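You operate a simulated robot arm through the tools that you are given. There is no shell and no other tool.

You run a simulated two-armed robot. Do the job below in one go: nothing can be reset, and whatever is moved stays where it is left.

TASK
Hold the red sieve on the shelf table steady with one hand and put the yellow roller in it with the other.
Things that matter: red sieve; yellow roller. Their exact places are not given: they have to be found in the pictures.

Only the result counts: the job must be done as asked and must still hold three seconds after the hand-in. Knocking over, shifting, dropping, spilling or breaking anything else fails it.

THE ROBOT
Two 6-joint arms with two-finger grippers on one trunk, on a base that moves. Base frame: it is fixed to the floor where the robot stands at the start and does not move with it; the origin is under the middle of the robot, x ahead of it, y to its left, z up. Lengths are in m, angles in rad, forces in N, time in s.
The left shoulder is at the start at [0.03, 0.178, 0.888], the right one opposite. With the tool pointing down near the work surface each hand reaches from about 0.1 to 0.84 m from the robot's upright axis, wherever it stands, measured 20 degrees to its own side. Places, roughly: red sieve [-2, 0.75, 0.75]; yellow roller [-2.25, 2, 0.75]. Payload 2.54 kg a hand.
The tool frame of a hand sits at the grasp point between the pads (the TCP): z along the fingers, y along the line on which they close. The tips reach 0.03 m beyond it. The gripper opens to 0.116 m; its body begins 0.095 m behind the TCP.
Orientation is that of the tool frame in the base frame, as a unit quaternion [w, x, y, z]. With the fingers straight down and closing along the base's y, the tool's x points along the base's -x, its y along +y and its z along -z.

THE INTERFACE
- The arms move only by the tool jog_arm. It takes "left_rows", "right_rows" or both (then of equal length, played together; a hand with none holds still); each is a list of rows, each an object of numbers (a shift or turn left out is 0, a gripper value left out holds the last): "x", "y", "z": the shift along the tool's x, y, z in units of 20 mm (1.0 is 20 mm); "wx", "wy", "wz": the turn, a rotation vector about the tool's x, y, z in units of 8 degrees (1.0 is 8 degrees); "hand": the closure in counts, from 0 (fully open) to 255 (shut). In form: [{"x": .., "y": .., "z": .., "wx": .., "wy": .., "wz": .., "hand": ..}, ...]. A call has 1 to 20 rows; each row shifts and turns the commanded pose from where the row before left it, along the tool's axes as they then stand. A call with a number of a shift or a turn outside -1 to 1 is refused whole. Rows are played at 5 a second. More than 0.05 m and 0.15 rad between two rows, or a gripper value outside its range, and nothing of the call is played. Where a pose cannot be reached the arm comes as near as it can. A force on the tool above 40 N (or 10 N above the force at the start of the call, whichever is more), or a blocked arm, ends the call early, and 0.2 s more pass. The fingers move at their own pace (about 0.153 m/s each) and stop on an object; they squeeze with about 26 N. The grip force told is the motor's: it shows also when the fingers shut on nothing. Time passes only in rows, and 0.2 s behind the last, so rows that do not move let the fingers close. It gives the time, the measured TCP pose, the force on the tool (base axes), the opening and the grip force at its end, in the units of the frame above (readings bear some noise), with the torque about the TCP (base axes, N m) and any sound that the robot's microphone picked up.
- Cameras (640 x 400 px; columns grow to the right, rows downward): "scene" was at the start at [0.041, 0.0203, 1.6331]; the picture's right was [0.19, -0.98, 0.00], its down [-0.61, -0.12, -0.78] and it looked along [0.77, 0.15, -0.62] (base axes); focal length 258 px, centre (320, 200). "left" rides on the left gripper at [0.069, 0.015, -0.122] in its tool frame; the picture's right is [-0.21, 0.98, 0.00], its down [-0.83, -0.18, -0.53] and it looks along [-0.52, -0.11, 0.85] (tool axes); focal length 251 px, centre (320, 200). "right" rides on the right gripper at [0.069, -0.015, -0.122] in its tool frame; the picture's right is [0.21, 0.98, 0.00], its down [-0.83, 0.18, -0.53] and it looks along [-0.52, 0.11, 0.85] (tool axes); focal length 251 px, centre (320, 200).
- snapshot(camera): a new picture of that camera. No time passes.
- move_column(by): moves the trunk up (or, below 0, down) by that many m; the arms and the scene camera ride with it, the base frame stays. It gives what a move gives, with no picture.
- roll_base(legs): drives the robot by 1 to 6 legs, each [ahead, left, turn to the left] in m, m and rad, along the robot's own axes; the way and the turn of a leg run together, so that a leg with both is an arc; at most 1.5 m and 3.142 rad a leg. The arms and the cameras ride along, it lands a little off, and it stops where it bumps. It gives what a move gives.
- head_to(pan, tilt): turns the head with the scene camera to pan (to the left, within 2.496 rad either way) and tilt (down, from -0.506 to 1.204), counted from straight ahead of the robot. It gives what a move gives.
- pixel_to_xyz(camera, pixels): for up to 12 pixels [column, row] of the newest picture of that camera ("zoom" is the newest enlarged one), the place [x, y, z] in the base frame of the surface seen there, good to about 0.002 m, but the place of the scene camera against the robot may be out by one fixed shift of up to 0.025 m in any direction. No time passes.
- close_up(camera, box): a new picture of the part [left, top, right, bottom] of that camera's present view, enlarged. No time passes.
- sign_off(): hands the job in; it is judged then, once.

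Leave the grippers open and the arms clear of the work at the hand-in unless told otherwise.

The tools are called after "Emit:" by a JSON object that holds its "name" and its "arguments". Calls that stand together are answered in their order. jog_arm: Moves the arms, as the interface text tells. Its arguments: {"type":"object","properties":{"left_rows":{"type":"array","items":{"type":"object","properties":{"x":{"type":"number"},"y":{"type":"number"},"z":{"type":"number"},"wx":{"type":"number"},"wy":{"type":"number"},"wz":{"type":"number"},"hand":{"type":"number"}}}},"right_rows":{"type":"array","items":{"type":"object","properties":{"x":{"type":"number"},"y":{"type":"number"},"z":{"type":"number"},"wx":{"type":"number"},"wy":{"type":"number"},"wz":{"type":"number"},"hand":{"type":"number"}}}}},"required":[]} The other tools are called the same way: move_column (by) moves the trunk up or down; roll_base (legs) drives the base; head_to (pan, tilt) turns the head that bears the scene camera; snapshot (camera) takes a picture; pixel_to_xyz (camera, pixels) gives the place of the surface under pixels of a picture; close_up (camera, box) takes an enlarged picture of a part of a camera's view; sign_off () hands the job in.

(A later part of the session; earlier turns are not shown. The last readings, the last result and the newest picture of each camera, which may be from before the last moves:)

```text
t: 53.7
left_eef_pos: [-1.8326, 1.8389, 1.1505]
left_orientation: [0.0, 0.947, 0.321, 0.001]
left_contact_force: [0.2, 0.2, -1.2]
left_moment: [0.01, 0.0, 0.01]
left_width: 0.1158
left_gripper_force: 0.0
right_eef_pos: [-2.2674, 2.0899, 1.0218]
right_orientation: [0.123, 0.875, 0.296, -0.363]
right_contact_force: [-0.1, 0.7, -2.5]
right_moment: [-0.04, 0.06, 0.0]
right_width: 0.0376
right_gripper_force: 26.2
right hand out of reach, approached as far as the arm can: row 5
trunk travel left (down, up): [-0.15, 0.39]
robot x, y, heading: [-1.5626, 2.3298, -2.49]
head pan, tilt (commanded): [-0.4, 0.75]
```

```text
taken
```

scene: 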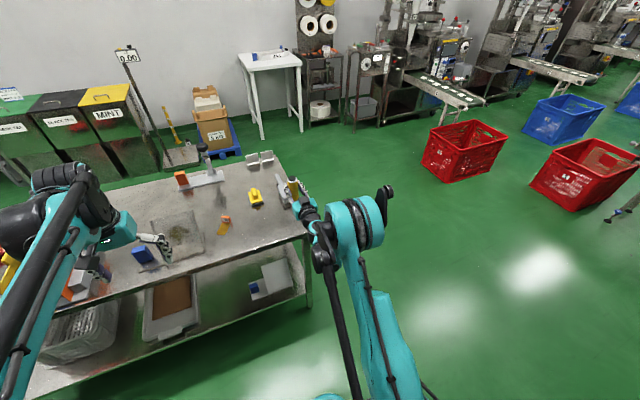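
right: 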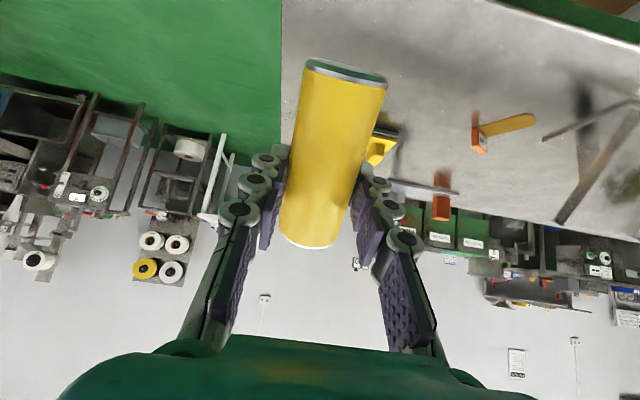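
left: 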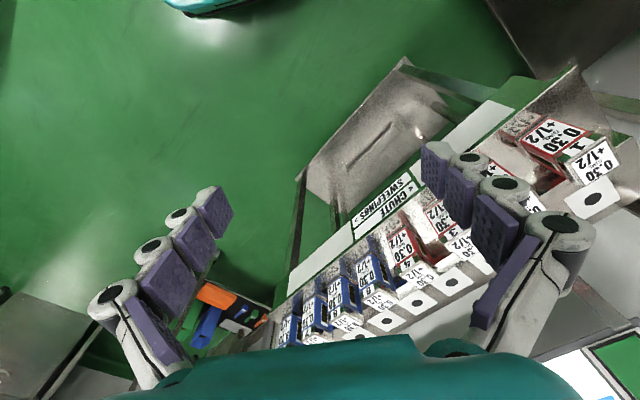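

The roller is held steady and the tool is at about 45°. I'll finish pitching to straight down, then draw the hand back toward the robot by 160 mm.

Emit:
{"name": "jog_arm", "arguments": {"right_rows": [{"wy": 0.8}, {"wy": 0.8}, {"wy": 0.8}, {"wy": 0.8}, {"wy": 0.8}, {"wy": 0.8}, {"wy": 0.8}, {"x": 1}, {"x": 1}, {"x": 1}, {"x": 1}, {"x": 1}, {"x": 1}, {"x": 1}, {"x": 1}, {}]}}

Emit:
{"name": "snapshot", "arguments": {"camera": "right"}}

Emit:
{"name": "snapshot", "arguments": {"camera": "scene"}}

```text
t: 57.1
left_eef_pos: [-1.8318, 1.8385, 1.1492]
left_orientation: [0.0, 0.947, 0.32, 0.0]
left_contact_force: [0.3, 0.1, 0.6]
left_moment: [0.01, 0.02, -0.04]
left_width: 0.1158
left_gripper_force: 0.0
right_eef_pos: [-2.141, 2.187, 1.0206]
right_orientation: [0.001, 0.947, 0.321, -0.002]
right_contact_force: [-0.9, 0.7, -0.9]
right_moment: [-0.01, -0.01, -0.02]
right_width: 0.0377
right_gripper_force: 26.3
trunk travel left (down, up): [-0.15, 0.39]
robot x, y, heading: [-1.5579, 2.3258, -2.489]
head pan, tilt (commanded): [-0.4, 0.75]
```

```text
taken
```

right: 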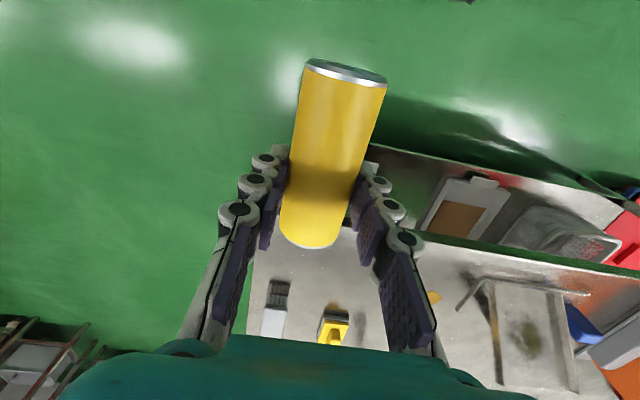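

```text
taken
```

scene: 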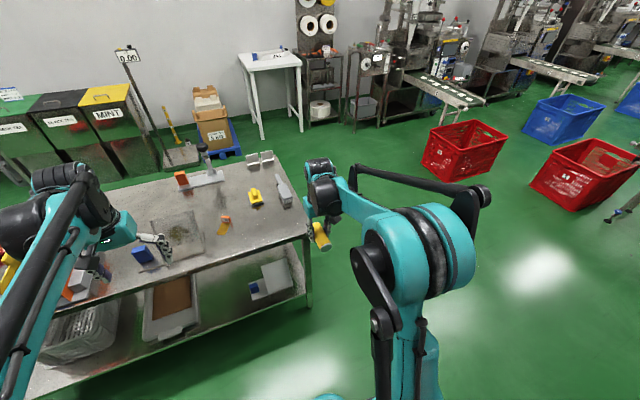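

The roller now lies level, held along the hand's axis and clear of the table. I'll slide left about 1.0 m along the aisle, back to beside the sieve, then look.

Emit:
{"name": "roll_base", "arguments": {"legs": [[0, 1.01, 0]]}}

Emit:
{"name": "head_to", "arguments": {"pan": 0.0, "tilt": 0.7}}

Emit:
{"name": "snapshot", "arguments": {"camera": "scene"}}

Emit:
{"name": "snapshot", "arguments": {"camera": "left"}}

```text
t: 62.4
left_eef_pos: [-1.2032, 1.0293, 1.1506]
left_orientation: [0.0, 0.945, 0.326, 0.0]
left_contact_force: [1.2, 0.4, 0.2]
left_moment: [0.01, -0.01, 0.03]
left_width: 0.116
left_gripper_force: 0.1
right_eef_pos: [-1.5167, 1.3751, 1.0212]
right_orientation: [0.001, 0.946, 0.326, -0.003]
right_contact_force: [0.0, -0.4, -1.9]
right_moment: [0.02, 0.0, 0.03]
right_width: 0.0376
right_gripper_force: 25.8
trunk travel left (down, up): [-0.15, 0.39]
robot x, y, heading: [-0.9363, 1.5239, -2.479]
head pan, tilt (commanded): [-0.4, 0.75]
```

```text
t: 63.2
left_eef_pos: [-1.2029, 1.03, 1.15]
left_orientation: [0.0, 0.946, 0.325, -0.001]
left_contact_force: [0.1, 0.2, -0.4]
left_moment: [-0.03, -0.04, -0.01]
left_width: 0.1163
left_gripper_force: 0.0
right_eef_pos: [-1.5159, 1.3747, 1.0209]
right_orientation: [0.001, 0.945, 0.326, -0.003]
right_contact_force: [1.1, 0.9, -2.4]
right_moment: [-0.02, -0.01, -0.02]
right_width: 0.0379
right_gripper_force: 26.2
trunk travel left (down, up): [-0.15, 0.39]
robot x, y, heading: [-0.9383, 1.5253, -2.482]
head pan, tilt (commanded): [0.0, 0.7]
```

```text
taken
```

scene: 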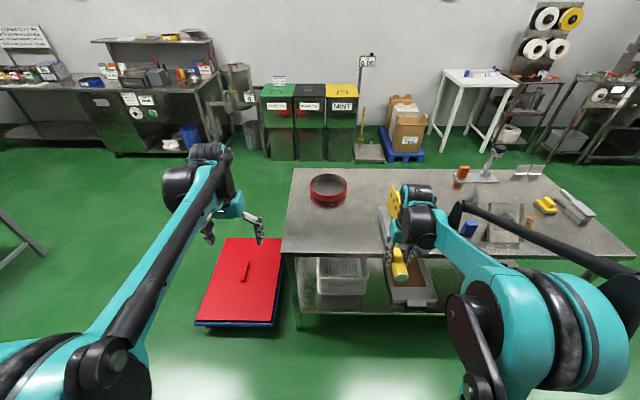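

```text
taken
```

left: 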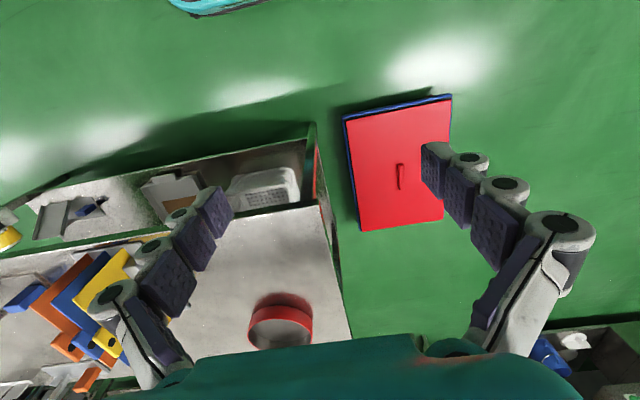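

I'm beside the sieve now. It's at (280,325) in the left wrist view and (328,188) in the scene view. The coloured board rack on the table is not far to its right. I'll measure both with the accurate wrist camera.

Emit:
{"name": "pixel_to_xyz", "arguments": {"camera": "left", "pixels": [[280, 294], [280, 308], [250, 318], [311, 318], [280, 330], [280, 347], [340, 300], [310, 200], [120, 260], [130, 290], [90, 360], [240, 250]]}}

Emit:
{"name": "close_up", "arguments": {"camera": "left", "box": [200, 260, 360, 360]}}

Emit:
{"name": "close_up", "arguments": {"camera": "scene", "box": [270, 150, 430, 250]}}

Emit:
{"name": "pixel_to_xyz", "arguments": {"camera": "scene", "pixels": [[310, 185], [347, 185], [328, 175], [328, 199], [293, 170], [283, 250], [397, 185], [385, 210], [360, 230], [328, 190]]}}

```text
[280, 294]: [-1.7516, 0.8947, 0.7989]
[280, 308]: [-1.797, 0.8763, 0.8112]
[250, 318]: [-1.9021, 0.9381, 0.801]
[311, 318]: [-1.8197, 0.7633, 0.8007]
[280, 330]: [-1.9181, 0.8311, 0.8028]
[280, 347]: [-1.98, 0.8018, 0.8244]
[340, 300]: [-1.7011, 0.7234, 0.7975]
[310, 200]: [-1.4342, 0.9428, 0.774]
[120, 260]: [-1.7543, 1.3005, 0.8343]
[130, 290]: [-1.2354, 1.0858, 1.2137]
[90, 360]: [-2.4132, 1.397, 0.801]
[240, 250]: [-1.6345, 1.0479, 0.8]
```

```text
4.00 times, centred on (280, 310) of left
```

zoom: 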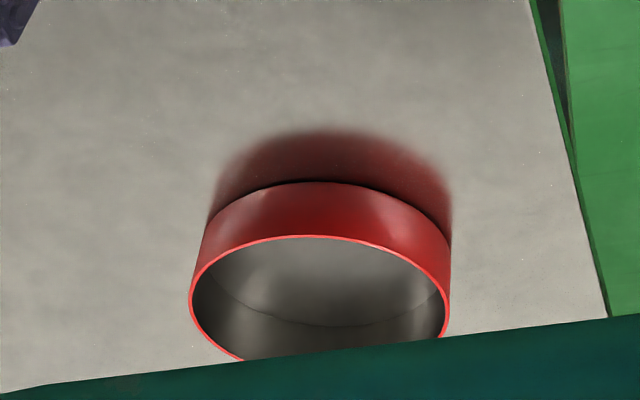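

```text
4.00 times, centred on (350, 200) of scene
```

zoom: 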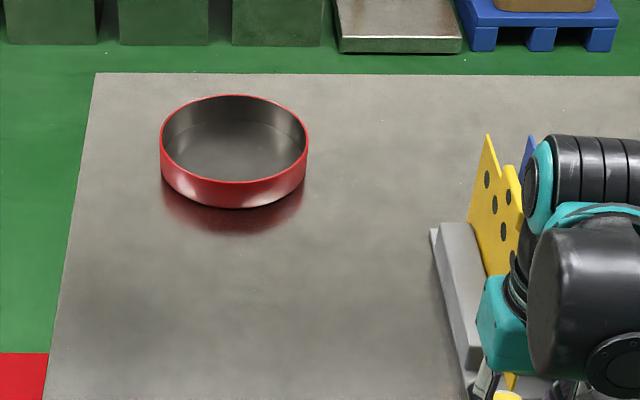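

```text
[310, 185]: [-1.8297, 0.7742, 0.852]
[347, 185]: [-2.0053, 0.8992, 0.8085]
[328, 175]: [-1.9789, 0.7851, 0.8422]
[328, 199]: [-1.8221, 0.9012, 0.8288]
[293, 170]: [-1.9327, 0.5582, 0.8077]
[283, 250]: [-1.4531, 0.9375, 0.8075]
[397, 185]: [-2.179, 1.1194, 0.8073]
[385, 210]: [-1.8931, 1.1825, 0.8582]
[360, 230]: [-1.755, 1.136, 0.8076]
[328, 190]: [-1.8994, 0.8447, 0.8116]
```

The rack's left side is at about u=2.05, and my right hand would pass close to it when I drive in. I'll measure the rack's height before moving.

Emit:
{"name": "pixel_to_xyz", "arguments": {"camera": "scene", "pixels": [[391, 186], [393, 192], [402, 186], [378, 208], [387, 235], [388, 222], [380, 212], [392, 200]]}}

Emit:
{"name": "pixel_to_xyz", "arguments": {"camera": "zoom", "pixels": [[488, 140], [512, 172], [527, 145], [440, 232], [470, 365], [163, 145], [307, 145], [234, 97], [234, 181], [234, 206], [234, 150]]}}

```text
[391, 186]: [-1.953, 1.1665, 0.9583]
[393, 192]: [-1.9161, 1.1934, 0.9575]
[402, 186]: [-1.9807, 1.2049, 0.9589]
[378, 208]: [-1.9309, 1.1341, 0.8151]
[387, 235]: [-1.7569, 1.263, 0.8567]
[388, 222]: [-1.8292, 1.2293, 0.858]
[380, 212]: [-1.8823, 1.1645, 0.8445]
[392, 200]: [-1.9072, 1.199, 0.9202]
```

```text
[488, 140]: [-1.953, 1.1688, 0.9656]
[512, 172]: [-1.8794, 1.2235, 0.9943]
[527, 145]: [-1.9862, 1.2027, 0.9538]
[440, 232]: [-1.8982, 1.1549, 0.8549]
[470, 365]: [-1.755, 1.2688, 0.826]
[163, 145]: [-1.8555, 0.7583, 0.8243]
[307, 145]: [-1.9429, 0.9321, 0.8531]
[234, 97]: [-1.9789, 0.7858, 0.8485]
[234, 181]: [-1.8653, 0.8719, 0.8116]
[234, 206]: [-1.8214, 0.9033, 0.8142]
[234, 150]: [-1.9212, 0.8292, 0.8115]
```

The rack's top is at z≈0.96–0.99. I'll raise the trunk for margin and shift the right hand left, in front of the open space by the sieve, before driving in.

Emit:
{"name": "move_column", "arguments": {"by": 0.1}}

Emit:
{"name": "jog_arm", "arguments": {"right_rows": [{"y": 0.9}, {"y": 0.9}, {"y": 0.9}, {"y": 0.9}, {"y": 0.9}, {"y": 0.9}, {"y": 0.9}, {}]}}

Emit:
{"name": "roll_base", "arguments": {"legs": [[0.3, 0, -0.012]]}}

Emit:
{"name": "snapshot", "arguments": {"camera": "scene"}}

Emit:
{"name": "snapshot", "arguments": {"camera": "left"}}

```text
t: 64.6
left_eef_pos: [-1.2035, 1.0299, 1.2495]
left_orientation: [0.0, 0.946, 0.325, 0.0]
left_contact_force: [-0.9, 0.1, 0.4]
left_moment: [0.01, 0.02, -0.02]
left_width: 0.1164
left_gripper_force: 0.1
right_eef_pos: [-1.5171, 1.3743, 1.1216]
right_orientation: [0.0, 0.945, 0.326, -0.002]
right_contact_force: [-0.1, -0.3, -2.3]
right_moment: [0.0, -0.01, 0.04]
right_width: 0.0373
right_gripper_force: 26.1
trunk travel left (down, up): [-0.25, 0.29]
robot x, y, heading: [-0.9353, 1.5268, -2.481]
head pan, tilt (commanded): [0.0, 0.7]
```

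```text
t: 66.4
left_eef_pos: [-1.2039, 1.0307, 1.2496]
left_orientation: [0.001, 0.946, 0.325, 0.0]
left_contact_force: [-0.3, 0.6, -0.8]
left_moment: [0.0, 0.01, 0.02]
left_width: 0.116
left_gripper_force: 0.1
right_eef_pos: [-1.4391, 1.2772, 1.1205]
right_orientation: [0.001, 0.945, 0.326, -0.002]
right_contact_force: [-0.3, 0.5, -1.7]
right_moment: [-0.03, 0.03, 0.0]
right_width: 0.0376
right_gripper_force: 26.0
trunk travel left (down, up): [-0.25, 0.29]
robot x, y, heading: [-0.9416, 1.5255, -2.479]
head pan, tilt (commanded): [0.0, 0.7]
```

```text
t: 68.4
left_eef_pos: [-1.4491, 0.8514, 1.2503]
left_orientation: [0.0, 0.948, 0.318, -0.001]
left_contact_force: [-0.5, -0.7, -0.5]
left_moment: [0.0, -0.01, -0.01]
left_width: 0.116
left_gripper_force: 0.0
right_eef_pos: [-1.6807, 1.1013, 1.1202]
right_orientation: [0.0, 0.948, 0.319, -0.003]
right_contact_force: [0.4, -0.1, -2.2]
right_moment: [-0.03, 0.01, -0.02]
right_width: 0.0375
right_gripper_force: 25.9
trunk travel left (down, up): [-0.25, 0.29]
robot x, y, heading: [-1.1748, 1.342, -2.498]
head pan, tilt (commanded): [0.0, 0.7]
```

```text
taken
```

scene: 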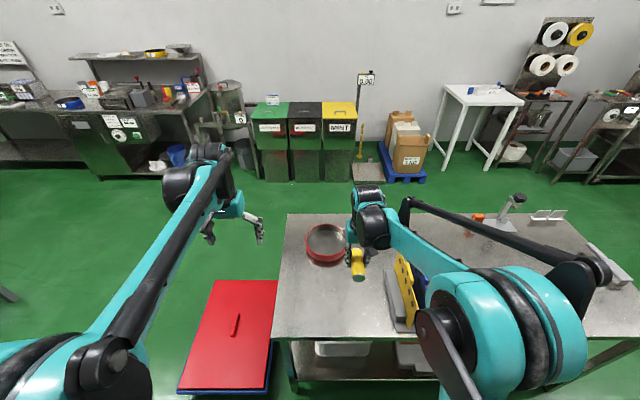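

```text
taken
```

left: 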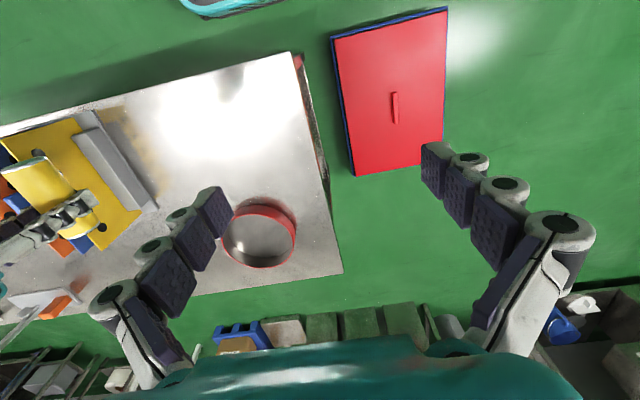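

The left camera sees the whole sieve now at (258,238). I'll enlarge it and measure its rim.

Emit:
{"name": "close_up", "arguments": {"camera": "left", "box": [208, 190, 308, 280]}}

Emit:
{"name": "pixel_to_xyz", "arguments": {"camera": "left", "pixels": [[258, 235], [225, 244], [295, 237], [262, 270], [260, 206], [262, 212], [290, 217], [228, 227], [240, 265], [285, 260], [320, 220], [300, 110]]}}

```text
4.44 times, centred on (258, 235) of left
```

zoom: 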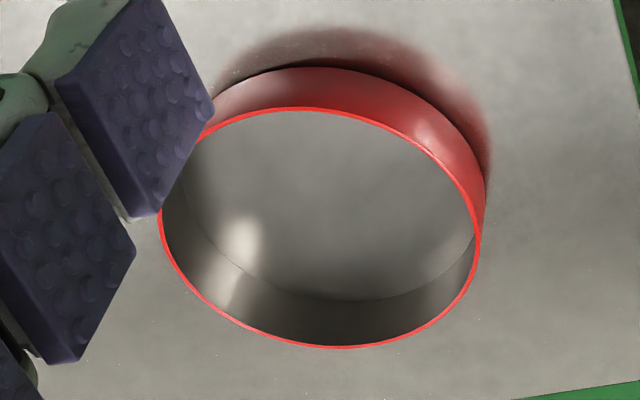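

```text
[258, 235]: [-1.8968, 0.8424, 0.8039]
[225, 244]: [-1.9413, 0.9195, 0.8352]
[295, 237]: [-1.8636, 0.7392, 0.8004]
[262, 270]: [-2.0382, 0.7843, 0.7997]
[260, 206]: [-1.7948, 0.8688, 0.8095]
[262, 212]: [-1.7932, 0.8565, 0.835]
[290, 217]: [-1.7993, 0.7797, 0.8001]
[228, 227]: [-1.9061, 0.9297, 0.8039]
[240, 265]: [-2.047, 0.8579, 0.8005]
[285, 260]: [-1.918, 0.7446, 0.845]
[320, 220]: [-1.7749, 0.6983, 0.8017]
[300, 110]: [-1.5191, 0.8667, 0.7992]
```

I'll read several points right on the thin red rim line in the enlarged picture to fit the circle.

Emit:
{"name": "pixel_to_xyz", "arguments": {"camera": "zoom", "pixels": [[300, 109], [240, 117], [360, 118], [420, 145], [460, 185], [479, 240], [468, 280], [440, 314], [345, 347], [250, 327], [190, 284], [163, 235]]}}

```text
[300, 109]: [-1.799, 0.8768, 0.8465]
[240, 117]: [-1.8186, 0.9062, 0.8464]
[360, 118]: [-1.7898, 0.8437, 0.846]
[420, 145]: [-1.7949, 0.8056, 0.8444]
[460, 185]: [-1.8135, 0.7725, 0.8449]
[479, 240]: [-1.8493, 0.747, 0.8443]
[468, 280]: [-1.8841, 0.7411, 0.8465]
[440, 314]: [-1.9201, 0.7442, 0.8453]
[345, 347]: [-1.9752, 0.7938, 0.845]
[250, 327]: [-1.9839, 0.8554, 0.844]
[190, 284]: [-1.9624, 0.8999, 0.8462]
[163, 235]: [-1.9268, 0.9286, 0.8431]
```

The circle fit puts the sieve's centre at (-1.8885, 0.8368), rim radius 0.098 m, rim top z=0.845 and inside floor z≈0.8035. I'll drive in 0.13 m more. By my estimate the base front stays about 5 cm short of the table edge.

Emit:
{"name": "roll_base", "arguments": {"legs": [[0.13, 0, 0.005]]}}

Emit:
{"name": "head_to", "arguments": {"pan": 0.0, "tilt": 0.95}}

Emit:
{"name": "snapshot", "arguments": {"camera": "scene"}}

Emit:
{"name": "snapshot", "arguments": {"camera": "left"}}

```text
t: 69.7
left_eef_pos: [-1.5499, 0.7696, 1.2496]
left_orientation: [0.0, 0.947, 0.321, -0.001]
left_contact_force: [0.3, -0.8, -0.4]
left_moment: [0.0, -0.05, 0.04]
left_width: 0.1158
left_gripper_force: 0.0
right_eef_pos: [-1.7825, 1.0179, 1.1204]
right_orientation: [0.001, 0.947, 0.322, -0.002]
right_contact_force: [0.0, -1.2, -1.7]
right_moment: [-0.01, -0.01, -0.01]
right_width: 0.0377
right_gripper_force: 25.8
trunk travel left (down, up): [-0.25, 0.29]
robot x, y, heading: [-1.279, 1.2599, -2.484]
head pan, tilt (commanded): [0.0, 0.7]
```

```text
t: 70.5
left_eef_pos: [-1.549, 0.7724, 1.2489]
left_orientation: [0.001, 0.947, 0.321, 0.0]
left_contact_force: [-0.4, -0.1, 0.1]
left_moment: [-0.02, -0.01, -0.01]
left_width: 0.1162
left_gripper_force: 0.1
right_eef_pos: [-1.7821, 1.0194, 1.1198]
right_orientation: [0.001, 0.947, 0.322, -0.002]
right_contact_force: [0.3, -0.6, -2.7]
right_moment: [-0.04, 0.03, 0.01]
right_width: 0.0377
right_gripper_force: 26.1
trunk travel left (down, up): [-0.25, 0.29]
robot x, y, heading: [-1.2777, 1.2592, -2.482]
head pan, tilt (commanded): [0.0, 0.949]
```

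```text
taken
```

scene: 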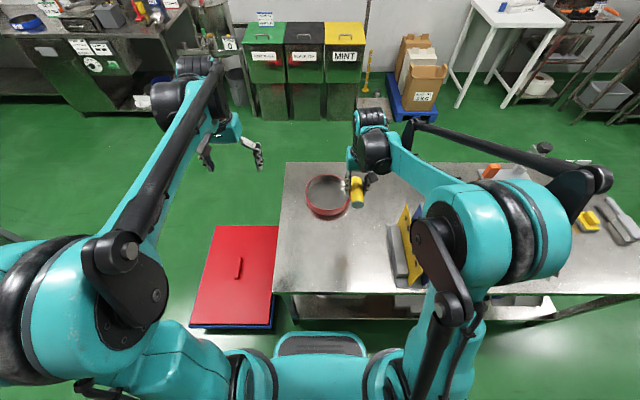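

```text
taken
```

left: 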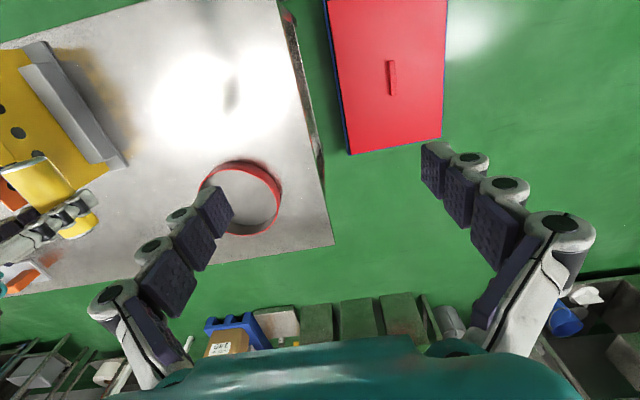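

The base is about 0.74 m from the sieve, and the sieve lies 39 mm right of my midline. I'll bring the left hand above the sieve's left rim point (-1.8285, 0.7593), still high, with the gripper partly closed to about 0.08 m.

Emit:
{"name": "jog_arm", "arguments": {"left_rows": [{"x": -0.95, "y": -0.67, "hand": 80}, {"x": -0.95, "y": -0.67}, {"x": -0.95, "y": -0.67}, {"x": -0.95, "y": -0.67}, {"x": -0.95, "y": -0.67}, {"x": -0.95, "y": -0.67}, {"x": -0.95, "y": -0.67}, {"x": -0.95, "y": -0.67}, {"x": -0.95, "y": -0.67}, {"x": -0.95, "y": -0.67}, {"x": -0.95, "y": -0.67}, {"x": -0.95, "y": -0.67}, {}]}}

Emit:
{"name": "snapshot", "arguments": {"camera": "left"}}

Emit:
{"name": "snapshot", "arguments": {"camera": "scene"}}

```text
t: 73.3
left_eef_pos: [-1.8154, 0.7582, 1.2492]
left_orientation: [-0.001, 0.947, 0.321, 0.0]
left_contact_force: [-0.9, -0.4, -0.6]
left_moment: [0.01, -0.02, 0.01]
left_width: 0.0796
left_gripper_force: 0.1
left hand out of reach, approached as far as the arm can: row 12
right_eef_pos: [-1.7811, 1.019, 1.1204]
right_orientation: [0.001, 0.947, 0.321, -0.003]
right_contact_force: [-0.1, -0.4, -2.2]
right_moment: [-0.03, 0.0, 0.01]
right_width: 0.0377
right_gripper_force: 25.2
trunk travel left (down, up): [-0.25, 0.29]
robot x, y, heading: [-1.2828, 1.261, -2.489]
head pan, tilt (commanded): [0.0, 0.949]
```

```text
taken
```

left: 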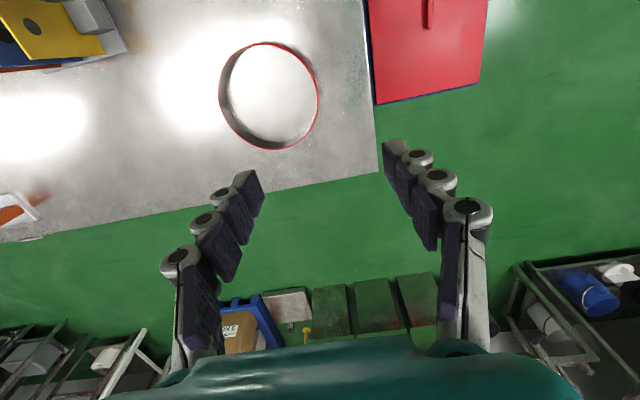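

```text
taken
```

scene: 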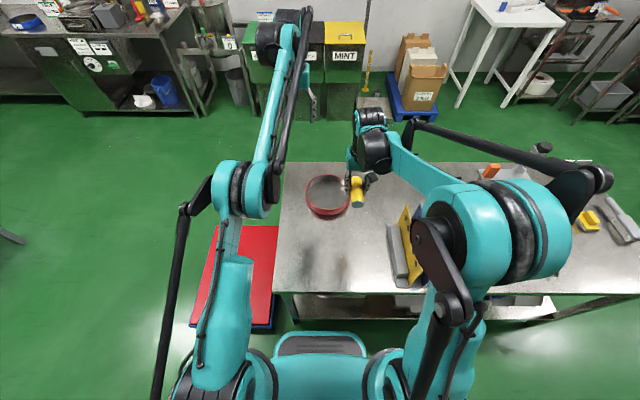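

At this height the arm is nearly stretched out, and lower down it has more reach. I'll lower the left hand 0.26 m; the tips stay about 0.1 m above the rim.

Emit:
{"name": "jog_arm", "arguments": {"left_rows": [{"z": 1}, {"z": 1}, {"z": 1}, {"z": 1}, {"z": 1}, {"z": 1}, {"z": 1}, {"z": 1}, {"z": 1}, {"z": 1}, {"z": 1}, {"z": 1}, {"z": 1}, {}]}}

Emit:
{"name": "snapshot", "arguments": {"camera": "left"}}

Emit:
{"name": "snapshot", "arguments": {"camera": "scene"}}

```text
t: 76.3
left_eef_pos: [-1.8157, 0.7611, 0.9907]
left_orientation: [0.0, 0.947, 0.322, 0.0]
left_contact_force: [-0.2, 0.5, -0.2]
left_moment: [0.0, 0.01, -0.02]
left_width: 0.0792
left_gripper_force: 0.1
right_eef_pos: [-1.7822, 1.0185, 1.1214]
right_orientation: [0.001, 0.947, 0.322, -0.003]
right_contact_force: [0.2, 1.2, -1.6]
right_moment: [-0.03, 0.04, 0.01]
right_width: 0.0377
right_gripper_force: 25.9
trunk travel left (down, up): [-0.25, 0.29]
robot x, y, heading: [-1.2788, 1.2611, -2.487]
head pan, tilt (commanded): [0.0, 0.949]
```

```text
taken
```

left: 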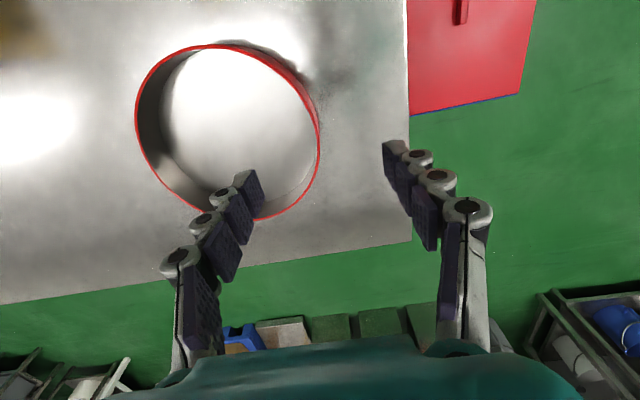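

```text
taken
```

scene: 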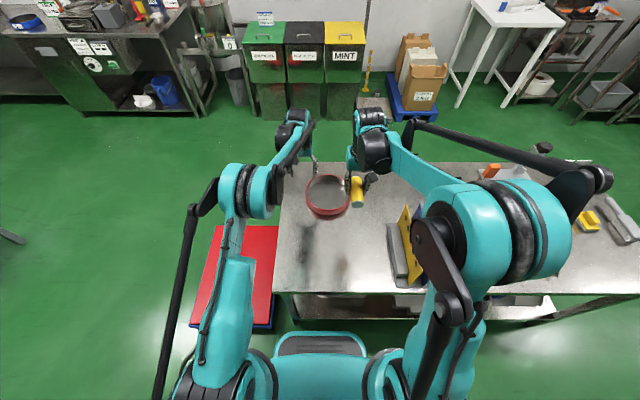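

Close now. I'll re-measure the rim from this nearer wrist view.

Emit:
{"name": "close_up", "arguments": {"camera": "left", "box": [120, 30, 340, 230]}}

Emit:
{"name": "pixel_to_xyz", "arguments": {"camera": "left", "pixels": [[318, 140], [319, 155], [311, 117], [313, 185], [297, 205], [265, 217], [210, 46], [250, 56], [285, 80], [137, 105], [150, 155], [180, 190]]}}

```text
2.00 times, centred on (230, 130) of left
```

zoom: 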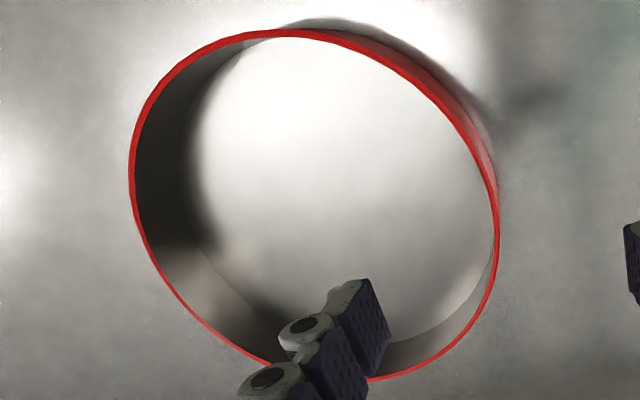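

```text
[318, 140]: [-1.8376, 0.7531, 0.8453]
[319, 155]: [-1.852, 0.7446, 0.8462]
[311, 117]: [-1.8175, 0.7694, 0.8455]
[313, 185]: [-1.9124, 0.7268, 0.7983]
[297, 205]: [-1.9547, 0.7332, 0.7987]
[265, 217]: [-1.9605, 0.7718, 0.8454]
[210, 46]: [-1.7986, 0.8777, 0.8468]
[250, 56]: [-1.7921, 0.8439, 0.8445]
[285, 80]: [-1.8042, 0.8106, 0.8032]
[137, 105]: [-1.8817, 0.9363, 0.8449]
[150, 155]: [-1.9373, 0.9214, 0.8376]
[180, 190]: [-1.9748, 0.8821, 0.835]
```

The refit agrees: the rim's left point is (-1.8287, 0.7591). I'll correct 11.5 mm ahead and 6 mm to the right, and go down to about z=0.90, still above the rim.

Emit:
{"name": "jog_arm", "arguments": {"left_rows": [{"x": -0.575, "y": -0.32}, {"z": 1}, {"z": 1}, {"z": 1}, {"z": 1}, {"z": 0.5}, {}]}}

Emit:
{"name": "snapshot", "arguments": {"camera": "left"}}

```text
t: 77.9
left_eef_pos: [-1.8306, 0.7594, 0.9006]
left_orientation: [0.001, 0.947, 0.321, 0.0]
left_contact_force: [0.1, -0.1, -0.7]
left_moment: [-0.02, -0.01, 0.03]
left_width: 0.0794
left_gripper_force: 0.0
right_eef_pos: [-1.7827, 1.0191, 1.1197]
right_orientation: [0.002, 0.947, 0.322, -0.003]
right_contact_force: [0.6, -0.2, -1.3]
right_moment: [-0.03, 0.01, -0.01]
right_width: 0.0376
right_gripper_force: 26.1
trunk travel left (down, up): [-0.25, 0.29]
robot x, y, heading: [-1.2776, 1.2637, -2.484]
head pan, tilt (commanded): [0.0, 0.949]
```

```text
taken
```

left: 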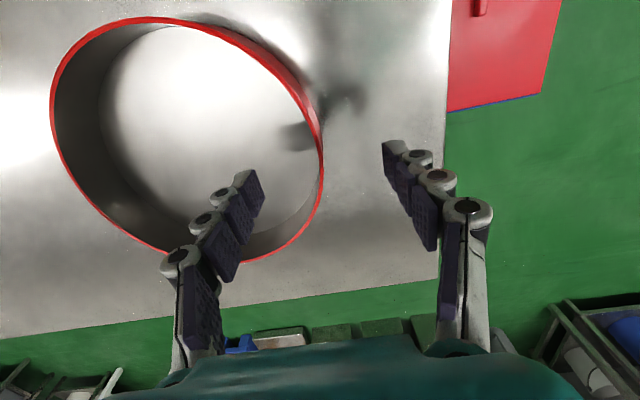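

The rim wall at column 322 lies midway between the finger pads (centre column 320). I'll lower to z≈0.846 so the fingers straddle the wall.

Emit:
{"name": "jog_arm", "arguments": {"left_rows": [{"z": 0.7}, {"z": 0.7}, {"z": 0.7}, {"z": 0.63}, {}]}}

Emit:
{"name": "snapshot", "arguments": {"camera": "left"}}

Emit:
{"name": "close_up", "arguments": {"camera": "scene", "box": [260, 120, 420, 220]}}

```text
t: 79.1
left_eef_pos: [-1.8288, 0.7585, 0.8454]
left_orientation: [0.0, 0.947, 0.321, -0.001]
left_contact_force: [-0.7, 0.6, 0.2]
left_moment: [-0.02, 0.02, -0.01]
left_width: 0.0796
left_gripper_force: 0.0
right_eef_pos: [-1.7824, 1.0192, 1.1201]
right_orientation: [0.0, 0.947, 0.322, -0.002]
right_contact_force: [-0.5, 0.3, -2.6]
right_moment: [-0.04, 0.04, 0.0]
right_width: 0.0378
right_gripper_force: 25.6
trunk travel left (down, up): [-0.25, 0.29]
robot x, y, heading: [-1.2802, 1.2604, -2.493]
head pan, tilt (commanded): [0.0, 0.949]
```

```text
taken
```

left: 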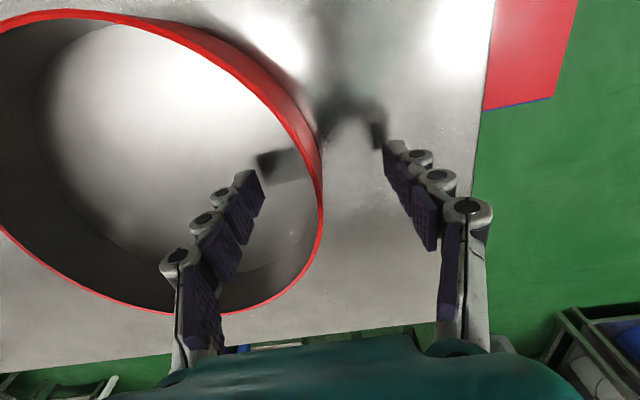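

```text
4.00 times, centred on (340, 170) of scene
```

zoom: 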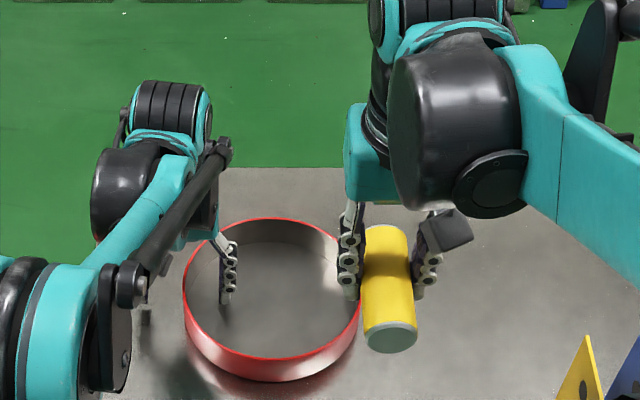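

The fingers straddle the wall cleanly. Before gripping I want to know the shape of the right gripper: there's a black block beside its fingers at about zoom (445,232). I'll look closer and measure it.

Emit:
{"name": "close_up", "arguments": {"camera": "scene", "box": [330, 130, 394, 210]}}

Emit:
{"name": "pixel_to_xyz", "arguments": {"camera": "scene", "pixels": [[371, 178], [375, 180], [368, 184], [366, 190], [348, 190], [346, 182], [356, 180], [348, 165], [357, 150], [300, 180], [297, 200], [315, 187]]}}

```text
5.00 times, centred on (362, 170) of scene
```

zoom: 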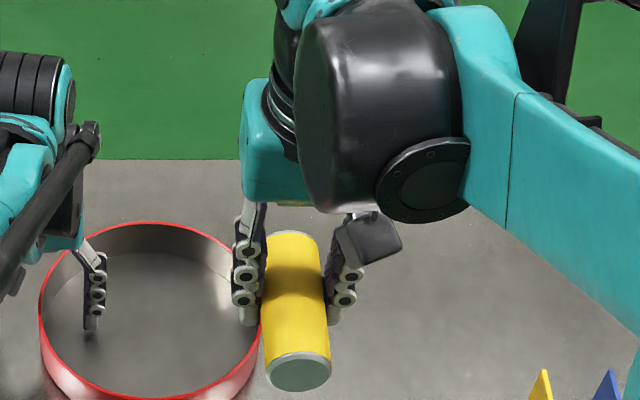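

```text
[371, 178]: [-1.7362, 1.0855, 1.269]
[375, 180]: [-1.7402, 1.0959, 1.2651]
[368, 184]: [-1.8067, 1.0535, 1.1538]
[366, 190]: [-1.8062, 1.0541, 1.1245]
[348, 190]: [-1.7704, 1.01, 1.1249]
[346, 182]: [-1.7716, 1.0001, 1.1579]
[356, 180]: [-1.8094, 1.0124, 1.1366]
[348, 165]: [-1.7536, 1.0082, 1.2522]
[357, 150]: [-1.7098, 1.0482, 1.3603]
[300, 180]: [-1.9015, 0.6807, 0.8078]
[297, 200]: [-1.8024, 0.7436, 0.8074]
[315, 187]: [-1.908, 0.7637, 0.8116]
```

That block is the camera body, on the outer side of the right hand, so it's no hazard to the left hand. I'll bring the right hand high (z≈1.12) over the sieve, 28 mm to the right of its centre, before closing the left.

Emit:
{"name": "jog_arm", "arguments": {"right_rows": [{"x": -0.92, "y": 0.235}, {"x": -0.92, "y": 0.235}, {"x": -0.92, "y": 0.235}, {"x": -0.92, "y": 0.235}, {"x": -0.92, "y": 0.235}, {"x": -0.92, "y": 0.235}, {"x": -0.92, "y": 0.235}, {"x": -0.92, "y": 0.235}, {"x": -0.92, "y": 0.235}, {"x": -0.92, "y": 0.235}, {"x": -0.92, "y": 0.235}, {}]}}

Emit:
{"name": "snapshot", "arguments": {"camera": "right"}}

Emit:
{"name": "snapshot", "arguments": {"camera": "scene"}}

Emit:
{"name": "close_up", "arguments": {"camera": "scene", "box": [260, 100, 420, 200]}}

```text
t: 81.7
left_eef_pos: [-1.8291, 0.7575, 0.8439]
left_orientation: [0.0, 0.947, 0.322, -0.001]
left_contact_force: [-0.1, 1.1, -0.9]
left_moment: [-0.06, 0.01, 0.03]
left_width: 0.0796
left_gripper_force: 0.1
right_eef_pos: [-1.9103, 0.8567, 1.1219]
right_orientation: [0.001, 0.947, 0.322, -0.003]
right_contact_force: [-0.2, -0.5, -1.8]
right_moment: [0.01, 0.03, 0.0]
right_width: 0.0375
right_gripper_force: 26.3
trunk travel left (down, up): [-0.25, 0.29]
robot x, y, heading: [-1.2769, 1.2608, -2.488]
head pan, tilt (commanded): [0.0, 0.949]
```

```text
taken
```

right: 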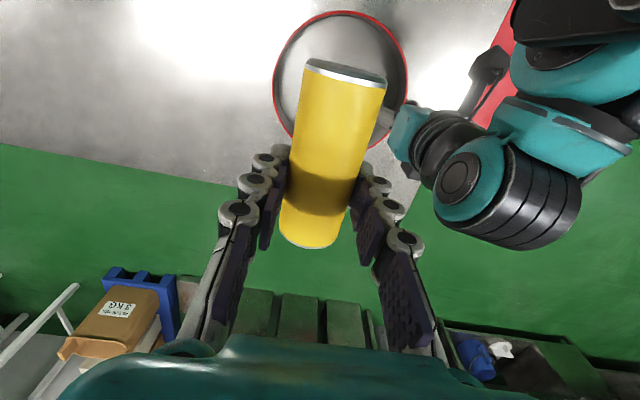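

```text
taken
```

scene: 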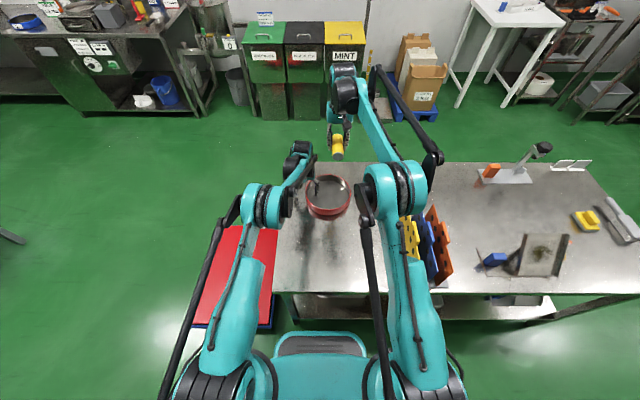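

```text
4.00 times, centred on (340, 150) of scene
```

zoom: 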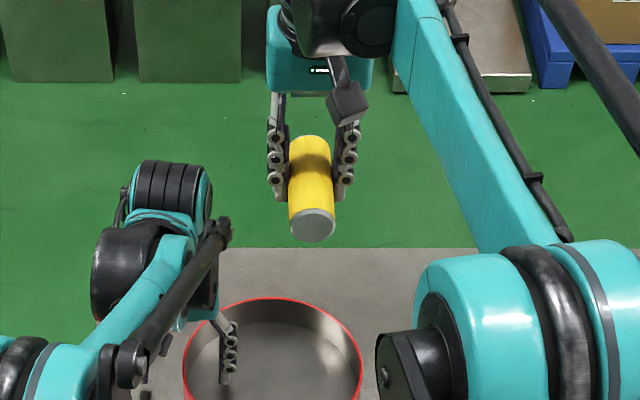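

The right hand is above the sieve and the path straight down looks open. I'll check the gap to the left gripper's box at about (395,130) in the right view, and the roller's surface.

Emit:
{"name": "pixel_to_xyz", "arguments": {"camera": "right", "pixels": [[393, 140], [398, 120], [405, 150], [388, 118], [440, 110], [435, 185], [340, 100], [325, 180], [315, 225], [300, 60], [350, 75], [310, 240]]}}

Emit:
{"name": "close_up", "arguments": {"camera": "right", "box": [260, 0, 480, 200]}}

```text
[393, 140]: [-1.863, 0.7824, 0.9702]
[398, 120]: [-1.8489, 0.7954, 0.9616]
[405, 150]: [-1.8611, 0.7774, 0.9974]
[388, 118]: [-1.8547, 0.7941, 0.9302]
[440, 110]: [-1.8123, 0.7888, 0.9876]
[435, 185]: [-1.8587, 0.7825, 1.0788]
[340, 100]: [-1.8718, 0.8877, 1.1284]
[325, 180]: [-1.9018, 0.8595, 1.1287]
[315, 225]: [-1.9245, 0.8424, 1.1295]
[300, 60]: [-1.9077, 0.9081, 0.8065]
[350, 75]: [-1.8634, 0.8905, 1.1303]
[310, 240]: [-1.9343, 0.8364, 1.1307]
```

```text
2.00 times, centred on (370, 100) of right
```

zoom: 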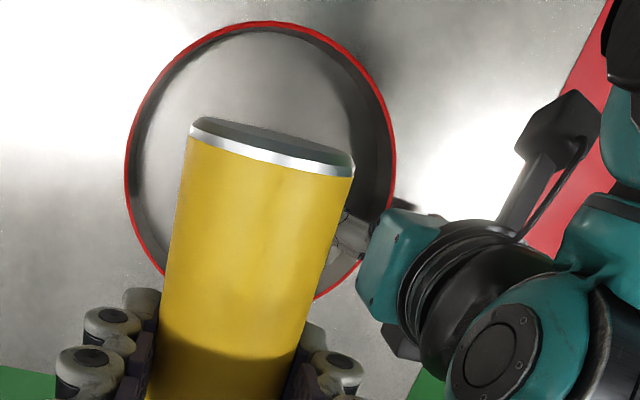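

The left box's edge is about 38 mm clear of where the right hand will come down. The roller is level, with its bottom about 33 mm below the right TCP, so it will touch at TCP z≈0.837. Now I'll close the left gripper on the rim to hold the sieve.

Emit:
{"name": "jog_arm", "arguments": {"left_rows": [{"hand": 160}, {"hand": 200}, {"hand": 230}, {"hand": 255}, {}, {}, {}]}}

Emit:
{"name": "snapshot", "arguments": {"camera": "left"}}

Emit:
{"name": "snapshot", "arguments": {"camera": "right"}}

```text
t: 83.3
left_eef_pos: [-1.8294, 0.757, 0.8439]
left_orientation: [0.001, 0.947, 0.321, 0.0]
left_contact_force: [-1.1, -0.2, -0.3]
left_moment: [0.0, 0.04, 0.09]
left_width: 0.0102
left_gripper_force: 26.0
right_eef_pos: [-1.9133, 0.8545, 1.121]
right_orientation: [0.001, 0.947, 0.321, -0.003]
right_contact_force: [-0.5, 0.5, -1.7]
right_moment: [-0.01, 0.02, -0.03]
right_width: 0.0376
right_gripper_force: 25.8
trunk travel left (down, up): [-0.25, 0.29]
robot x, y, heading: [-1.2769, 1.2622, -2.484]
head pan, tilt (commanded): [0.0, 0.949]
```

```text
taken
```

left: 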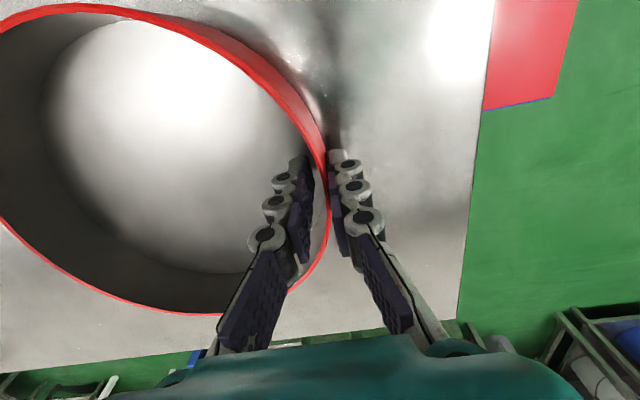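

```text
taken
```

right: 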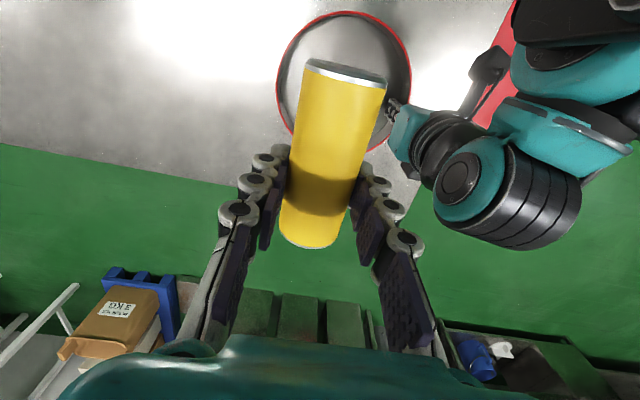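

The sieve is held: 26 N at the wall, and it shifted only about 3 mm on closing. I'll lower the roller 0.22 m, stopping just above the rim to check.

Emit:
{"name": "jog_arm", "arguments": {"right_rows": [{"z": 1}, {"z": 1}, {"z": 1}, {"z": 1}, {"z": 1}, {"z": 1}, {"z": 1}, {"z": 1}, {"z": 1}, {"z": 1}, {"z": 1}, {}]}}

Emit:
{"name": "snapshot", "arguments": {"camera": "right"}}

Emit:
{"name": "close_up", "arguments": {"camera": "scene", "box": [260, 110, 420, 210]}}

Emit:
{"name": "snapshot", "arguments": {"camera": "left"}}

```text
t: 85.9
left_eef_pos: [-1.8287, 0.7566, 0.8447]
left_orientation: [0.0, 0.947, 0.321, 0.0]
left_contact_force: [0.0, -0.1, -0.5]
left_moment: [0.06, -0.05, 0.07]
left_width: 0.0105
left_gripper_force: 26.4
right_eef_pos: [-1.9113, 0.8549, 0.8992]
right_orientation: [0.0, 0.947, 0.321, -0.002]
right_contact_force: [0.2, -0.3, -2.9]
right_moment: [-0.04, 0.02, -0.02]
right_width: 0.0377
right_gripper_force: 26.3
trunk travel left (down, up): [-0.25, 0.29]
robot x, y, heading: [-1.2777, 1.2598, -2.488]
head pan, tilt (commanded): [0.0, 0.949]
```

```text
taken
```

right: 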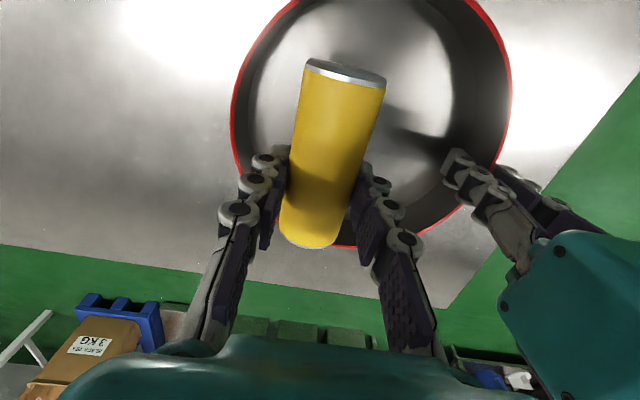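

```text
4.00 times, centred on (340, 160) of scene
```

zoom: 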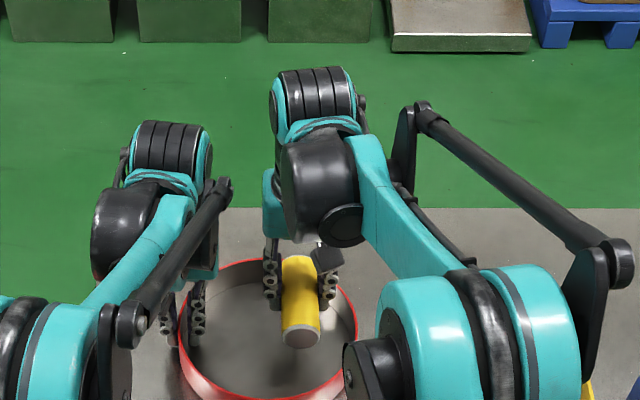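

```text
taken
```

left: 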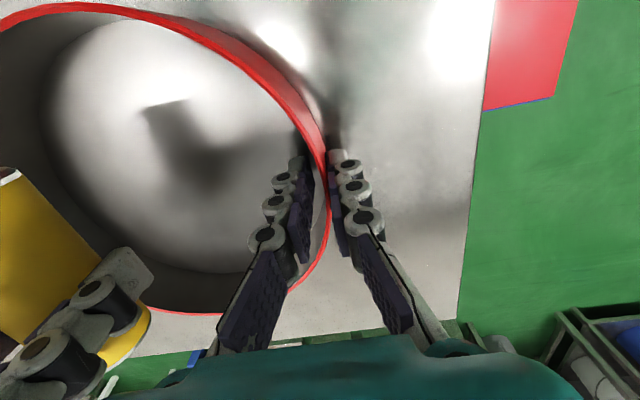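

The roller is just above the rim. I'll re-measure the rim from the right camera to be sure the roller is inside it all round.

Emit:
{"name": "pixel_to_xyz", "arguments": {"camera": "right", "pixels": [[233, 110], [240, 160], [290, 4], [255, 47], [511, 85], [495, 30], [455, 208], [345, 246], [505, 130], [470, 3], [420, 90], [300, 60]]}}

```text
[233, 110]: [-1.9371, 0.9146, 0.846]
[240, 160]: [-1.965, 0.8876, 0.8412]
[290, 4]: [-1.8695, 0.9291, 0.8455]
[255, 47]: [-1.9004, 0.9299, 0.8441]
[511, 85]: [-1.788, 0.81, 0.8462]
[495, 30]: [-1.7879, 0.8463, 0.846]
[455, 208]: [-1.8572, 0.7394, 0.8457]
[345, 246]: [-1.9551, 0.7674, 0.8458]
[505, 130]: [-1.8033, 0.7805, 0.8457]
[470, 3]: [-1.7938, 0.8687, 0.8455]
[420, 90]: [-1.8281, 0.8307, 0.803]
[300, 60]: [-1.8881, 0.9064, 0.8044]
```

Refit centre is (-1.8845, 0.834) and the sieve is still level. The roller is 33 mm right of centre, well inside. I'll nudge it 5 mm left and lower it gently to just above the sieve floor.

Emit:
{"name": "jog_arm", "arguments": {"right_rows": [{"y": 0.25}, {"z": 0.6}, {"z": 0.6}, {"z": 0.6}, {"z": 0.6}, {"z": 0.5}, {}]}}

Emit:
{"name": "snapshot", "arguments": {"camera": "right"}}

Emit:
{"name": "close_up", "arguments": {"camera": "scene", "box": [280, 140, 400, 220]}}

```text
t: 87.5
left_eef_pos: [-1.8301, 0.7577, 0.845]
left_orientation: [0.0, 0.947, 0.321, 0.001]
left_contact_force: [0.1, -0.4, 0.2]
left_moment: [0.01, -0.02, 0.1]
left_width: 0.0105
left_gripper_force: 25.6
right_eef_pos: [-1.908, 0.8494, 0.844]
right_orientation: [0.0, 0.947, 0.321, -0.003]
right_contact_force: [-0.1, 0.4, -2.0]
right_moment: [0.0, -0.02, 0.0]
right_width: 0.0378
right_gripper_force: 26.0
trunk travel left (down, up): [-0.25, 0.29]
robot x, y, heading: [-1.2785, 1.2588, -2.49]
head pan, tilt (commanded): [0.0, 0.949]
```

```text
taken
```

right: 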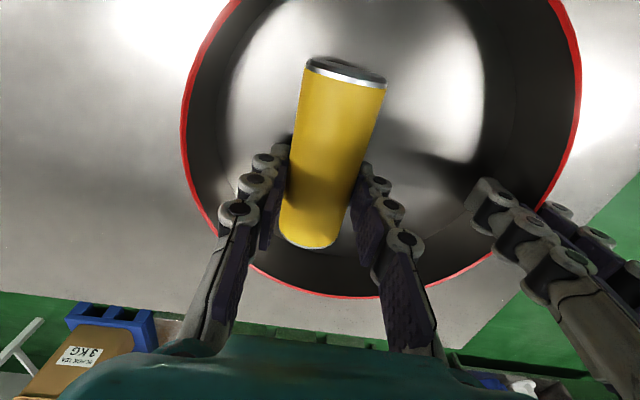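

```text
5.00 times, centred on (340, 180) of scene
```

zoom: 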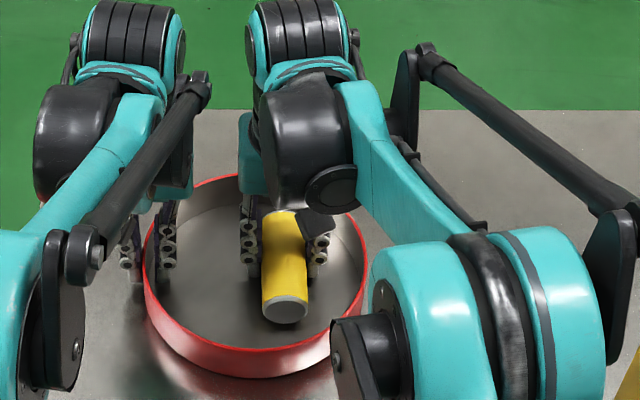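

No contact yet: the force is still just the roller's weight and the TCP is at z=0.844. I'll lower in a few 2 mm steps, watching for touch.

Emit:
{"name": "jog_arm", "arguments": {"right_rows": [{"z": 0.1}, {"z": 0.1}, {}]}}

Emit:
{"name": "jog_arm", "arguments": {"right_rows": [{"z": 0.1}, {}]}}

```text
t: 88.3
left_eef_pos: [-1.8306, 0.7566, 0.8449]
left_orientation: [0.0, 0.947, 0.321, -0.001]
left_contact_force: [-0.3, -0.6, -0.8]
left_moment: [-0.02, 0.01, 0.07]
left_width: 0.0104
left_gripper_force: 26.4
right_eef_pos: [-1.9089, 0.849, 0.8392]
right_orientation: [0.002, 0.947, 0.321, -0.002]
right_contact_force: [0.6, 0.2, -2.1]
right_moment: [-0.01, -0.01, 0.0]
right_width: 0.0374
right_gripper_force: 25.8
trunk travel left (down, up): [-0.25, 0.29]
robot x, y, heading: [-1.2805, 1.2658, -2.479]
head pan, tilt (commanded): [0.0, 0.949]
```

```text
t: 88.9
left_eef_pos: [-1.8303, 0.7578, 0.8448]
left_orientation: [0.0, 0.947, 0.321, 0.0]
left_contact_force: [-0.3, -0.6, -0.4]
left_moment: [0.05, 0.01, 0.1]
left_width: 0.0106
left_gripper_force: 26.4
right_eef_pos: [-1.9095, 0.8486, 0.8369]
right_orientation: [0.001, 0.947, 0.322, -0.002]
right_contact_force: [-0.5, 0.1, -1.2]
right_moment: [-0.02, 0.0, 0.01]
right_width: 0.0374
right_gripper_force: 26.0
trunk travel left (down, up): [-0.25, 0.29]
robot x, y, heading: [-1.2774, 1.2617, -2.486]
head pan, tilt (commanded): [0.0, 0.949]
```

The load is easing (-1.2 N), so the roller is nearly touching. One more 1.5 mm step.

Emit:
{"name": "jog_arm", "arguments": {"right_rows": [{"z": 0.08}, {}]}}

```text
t: 89.5
left_eef_pos: [-1.8304, 0.7584, 0.8446]
left_orientation: [-0.001, 0.947, 0.322, 0.0]
left_contact_force: [-0.7, 0.1, -0.4]
left_moment: [-0.01, 0.05, 0.1]
left_width: 0.0106
left_gripper_force: 25.8
right_eef_pos: [-1.9088, 0.8498, 0.8356]
right_orientation: [0.001, 0.947, 0.322, -0.003]
right_contact_force: [-0.2, -1.7, 1.3]
right_moment: [0.09, -0.13, 0.02]
right_width: 0.0376
right_gripper_force: 25.8
trunk travel left (down, up): [-0.25, 0.29]
robot x, y, heading: [-1.2792, 1.2578, -2.489]
head pan, tilt (commanded): [0.0, 0.949]
```

The roller has touched the sieve floor: the force turned to +1.3 N. I'll open the right gripper slowly and only partway, to keep clear of the sieve wall.

Emit:
{"name": "jog_arm", "arguments": {"right_rows": [{"hand": 168}, {"hand": 160}, {"hand": 150}, {"hand": 140}, {"hand": 130}, {}, {}]}}

Emit:
{"name": "snapshot", "arguments": {"camera": "right"}}

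Emit:
{"name": "snapshot", "arguments": {"camera": "left"}}

```text
t: 91.1
left_eef_pos: [-1.8297, 0.7572, 0.8459]
left_orientation: [0.0, 0.947, 0.321, 0.0]
left_contact_force: [-0.6, 0.4, -0.2]
left_moment: [-0.03, 0.04, 0.08]
left_width: 0.0104
left_gripper_force: 26.1
right_eef_pos: [-1.9092, 0.8491, 0.8356]
right_orientation: [0.0, 0.947, 0.322, -0.002]
right_contact_force: [-0.1, 0.3, 0.2]
right_moment: [-0.02, 0.02, 0.05]
right_width: 0.0571
right_gripper_force: 0.1
trunk travel left (down, up): [-0.25, 0.29]
robot x, y, heading: [-1.2802, 1.2588, -2.492]
head pan, tilt (commanded): [0.0, 0.949]
```

```text
taken
```

right: 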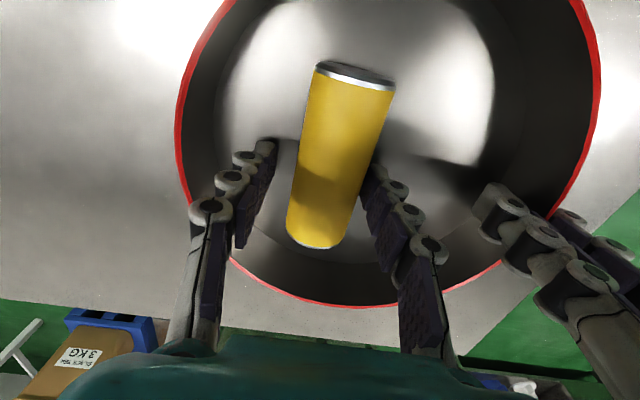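

```text
taken
```

left: 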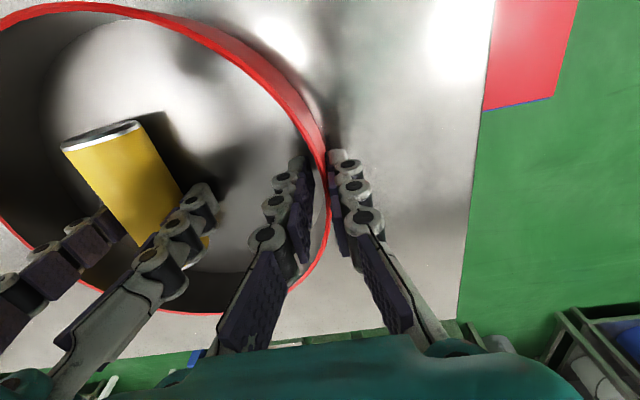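

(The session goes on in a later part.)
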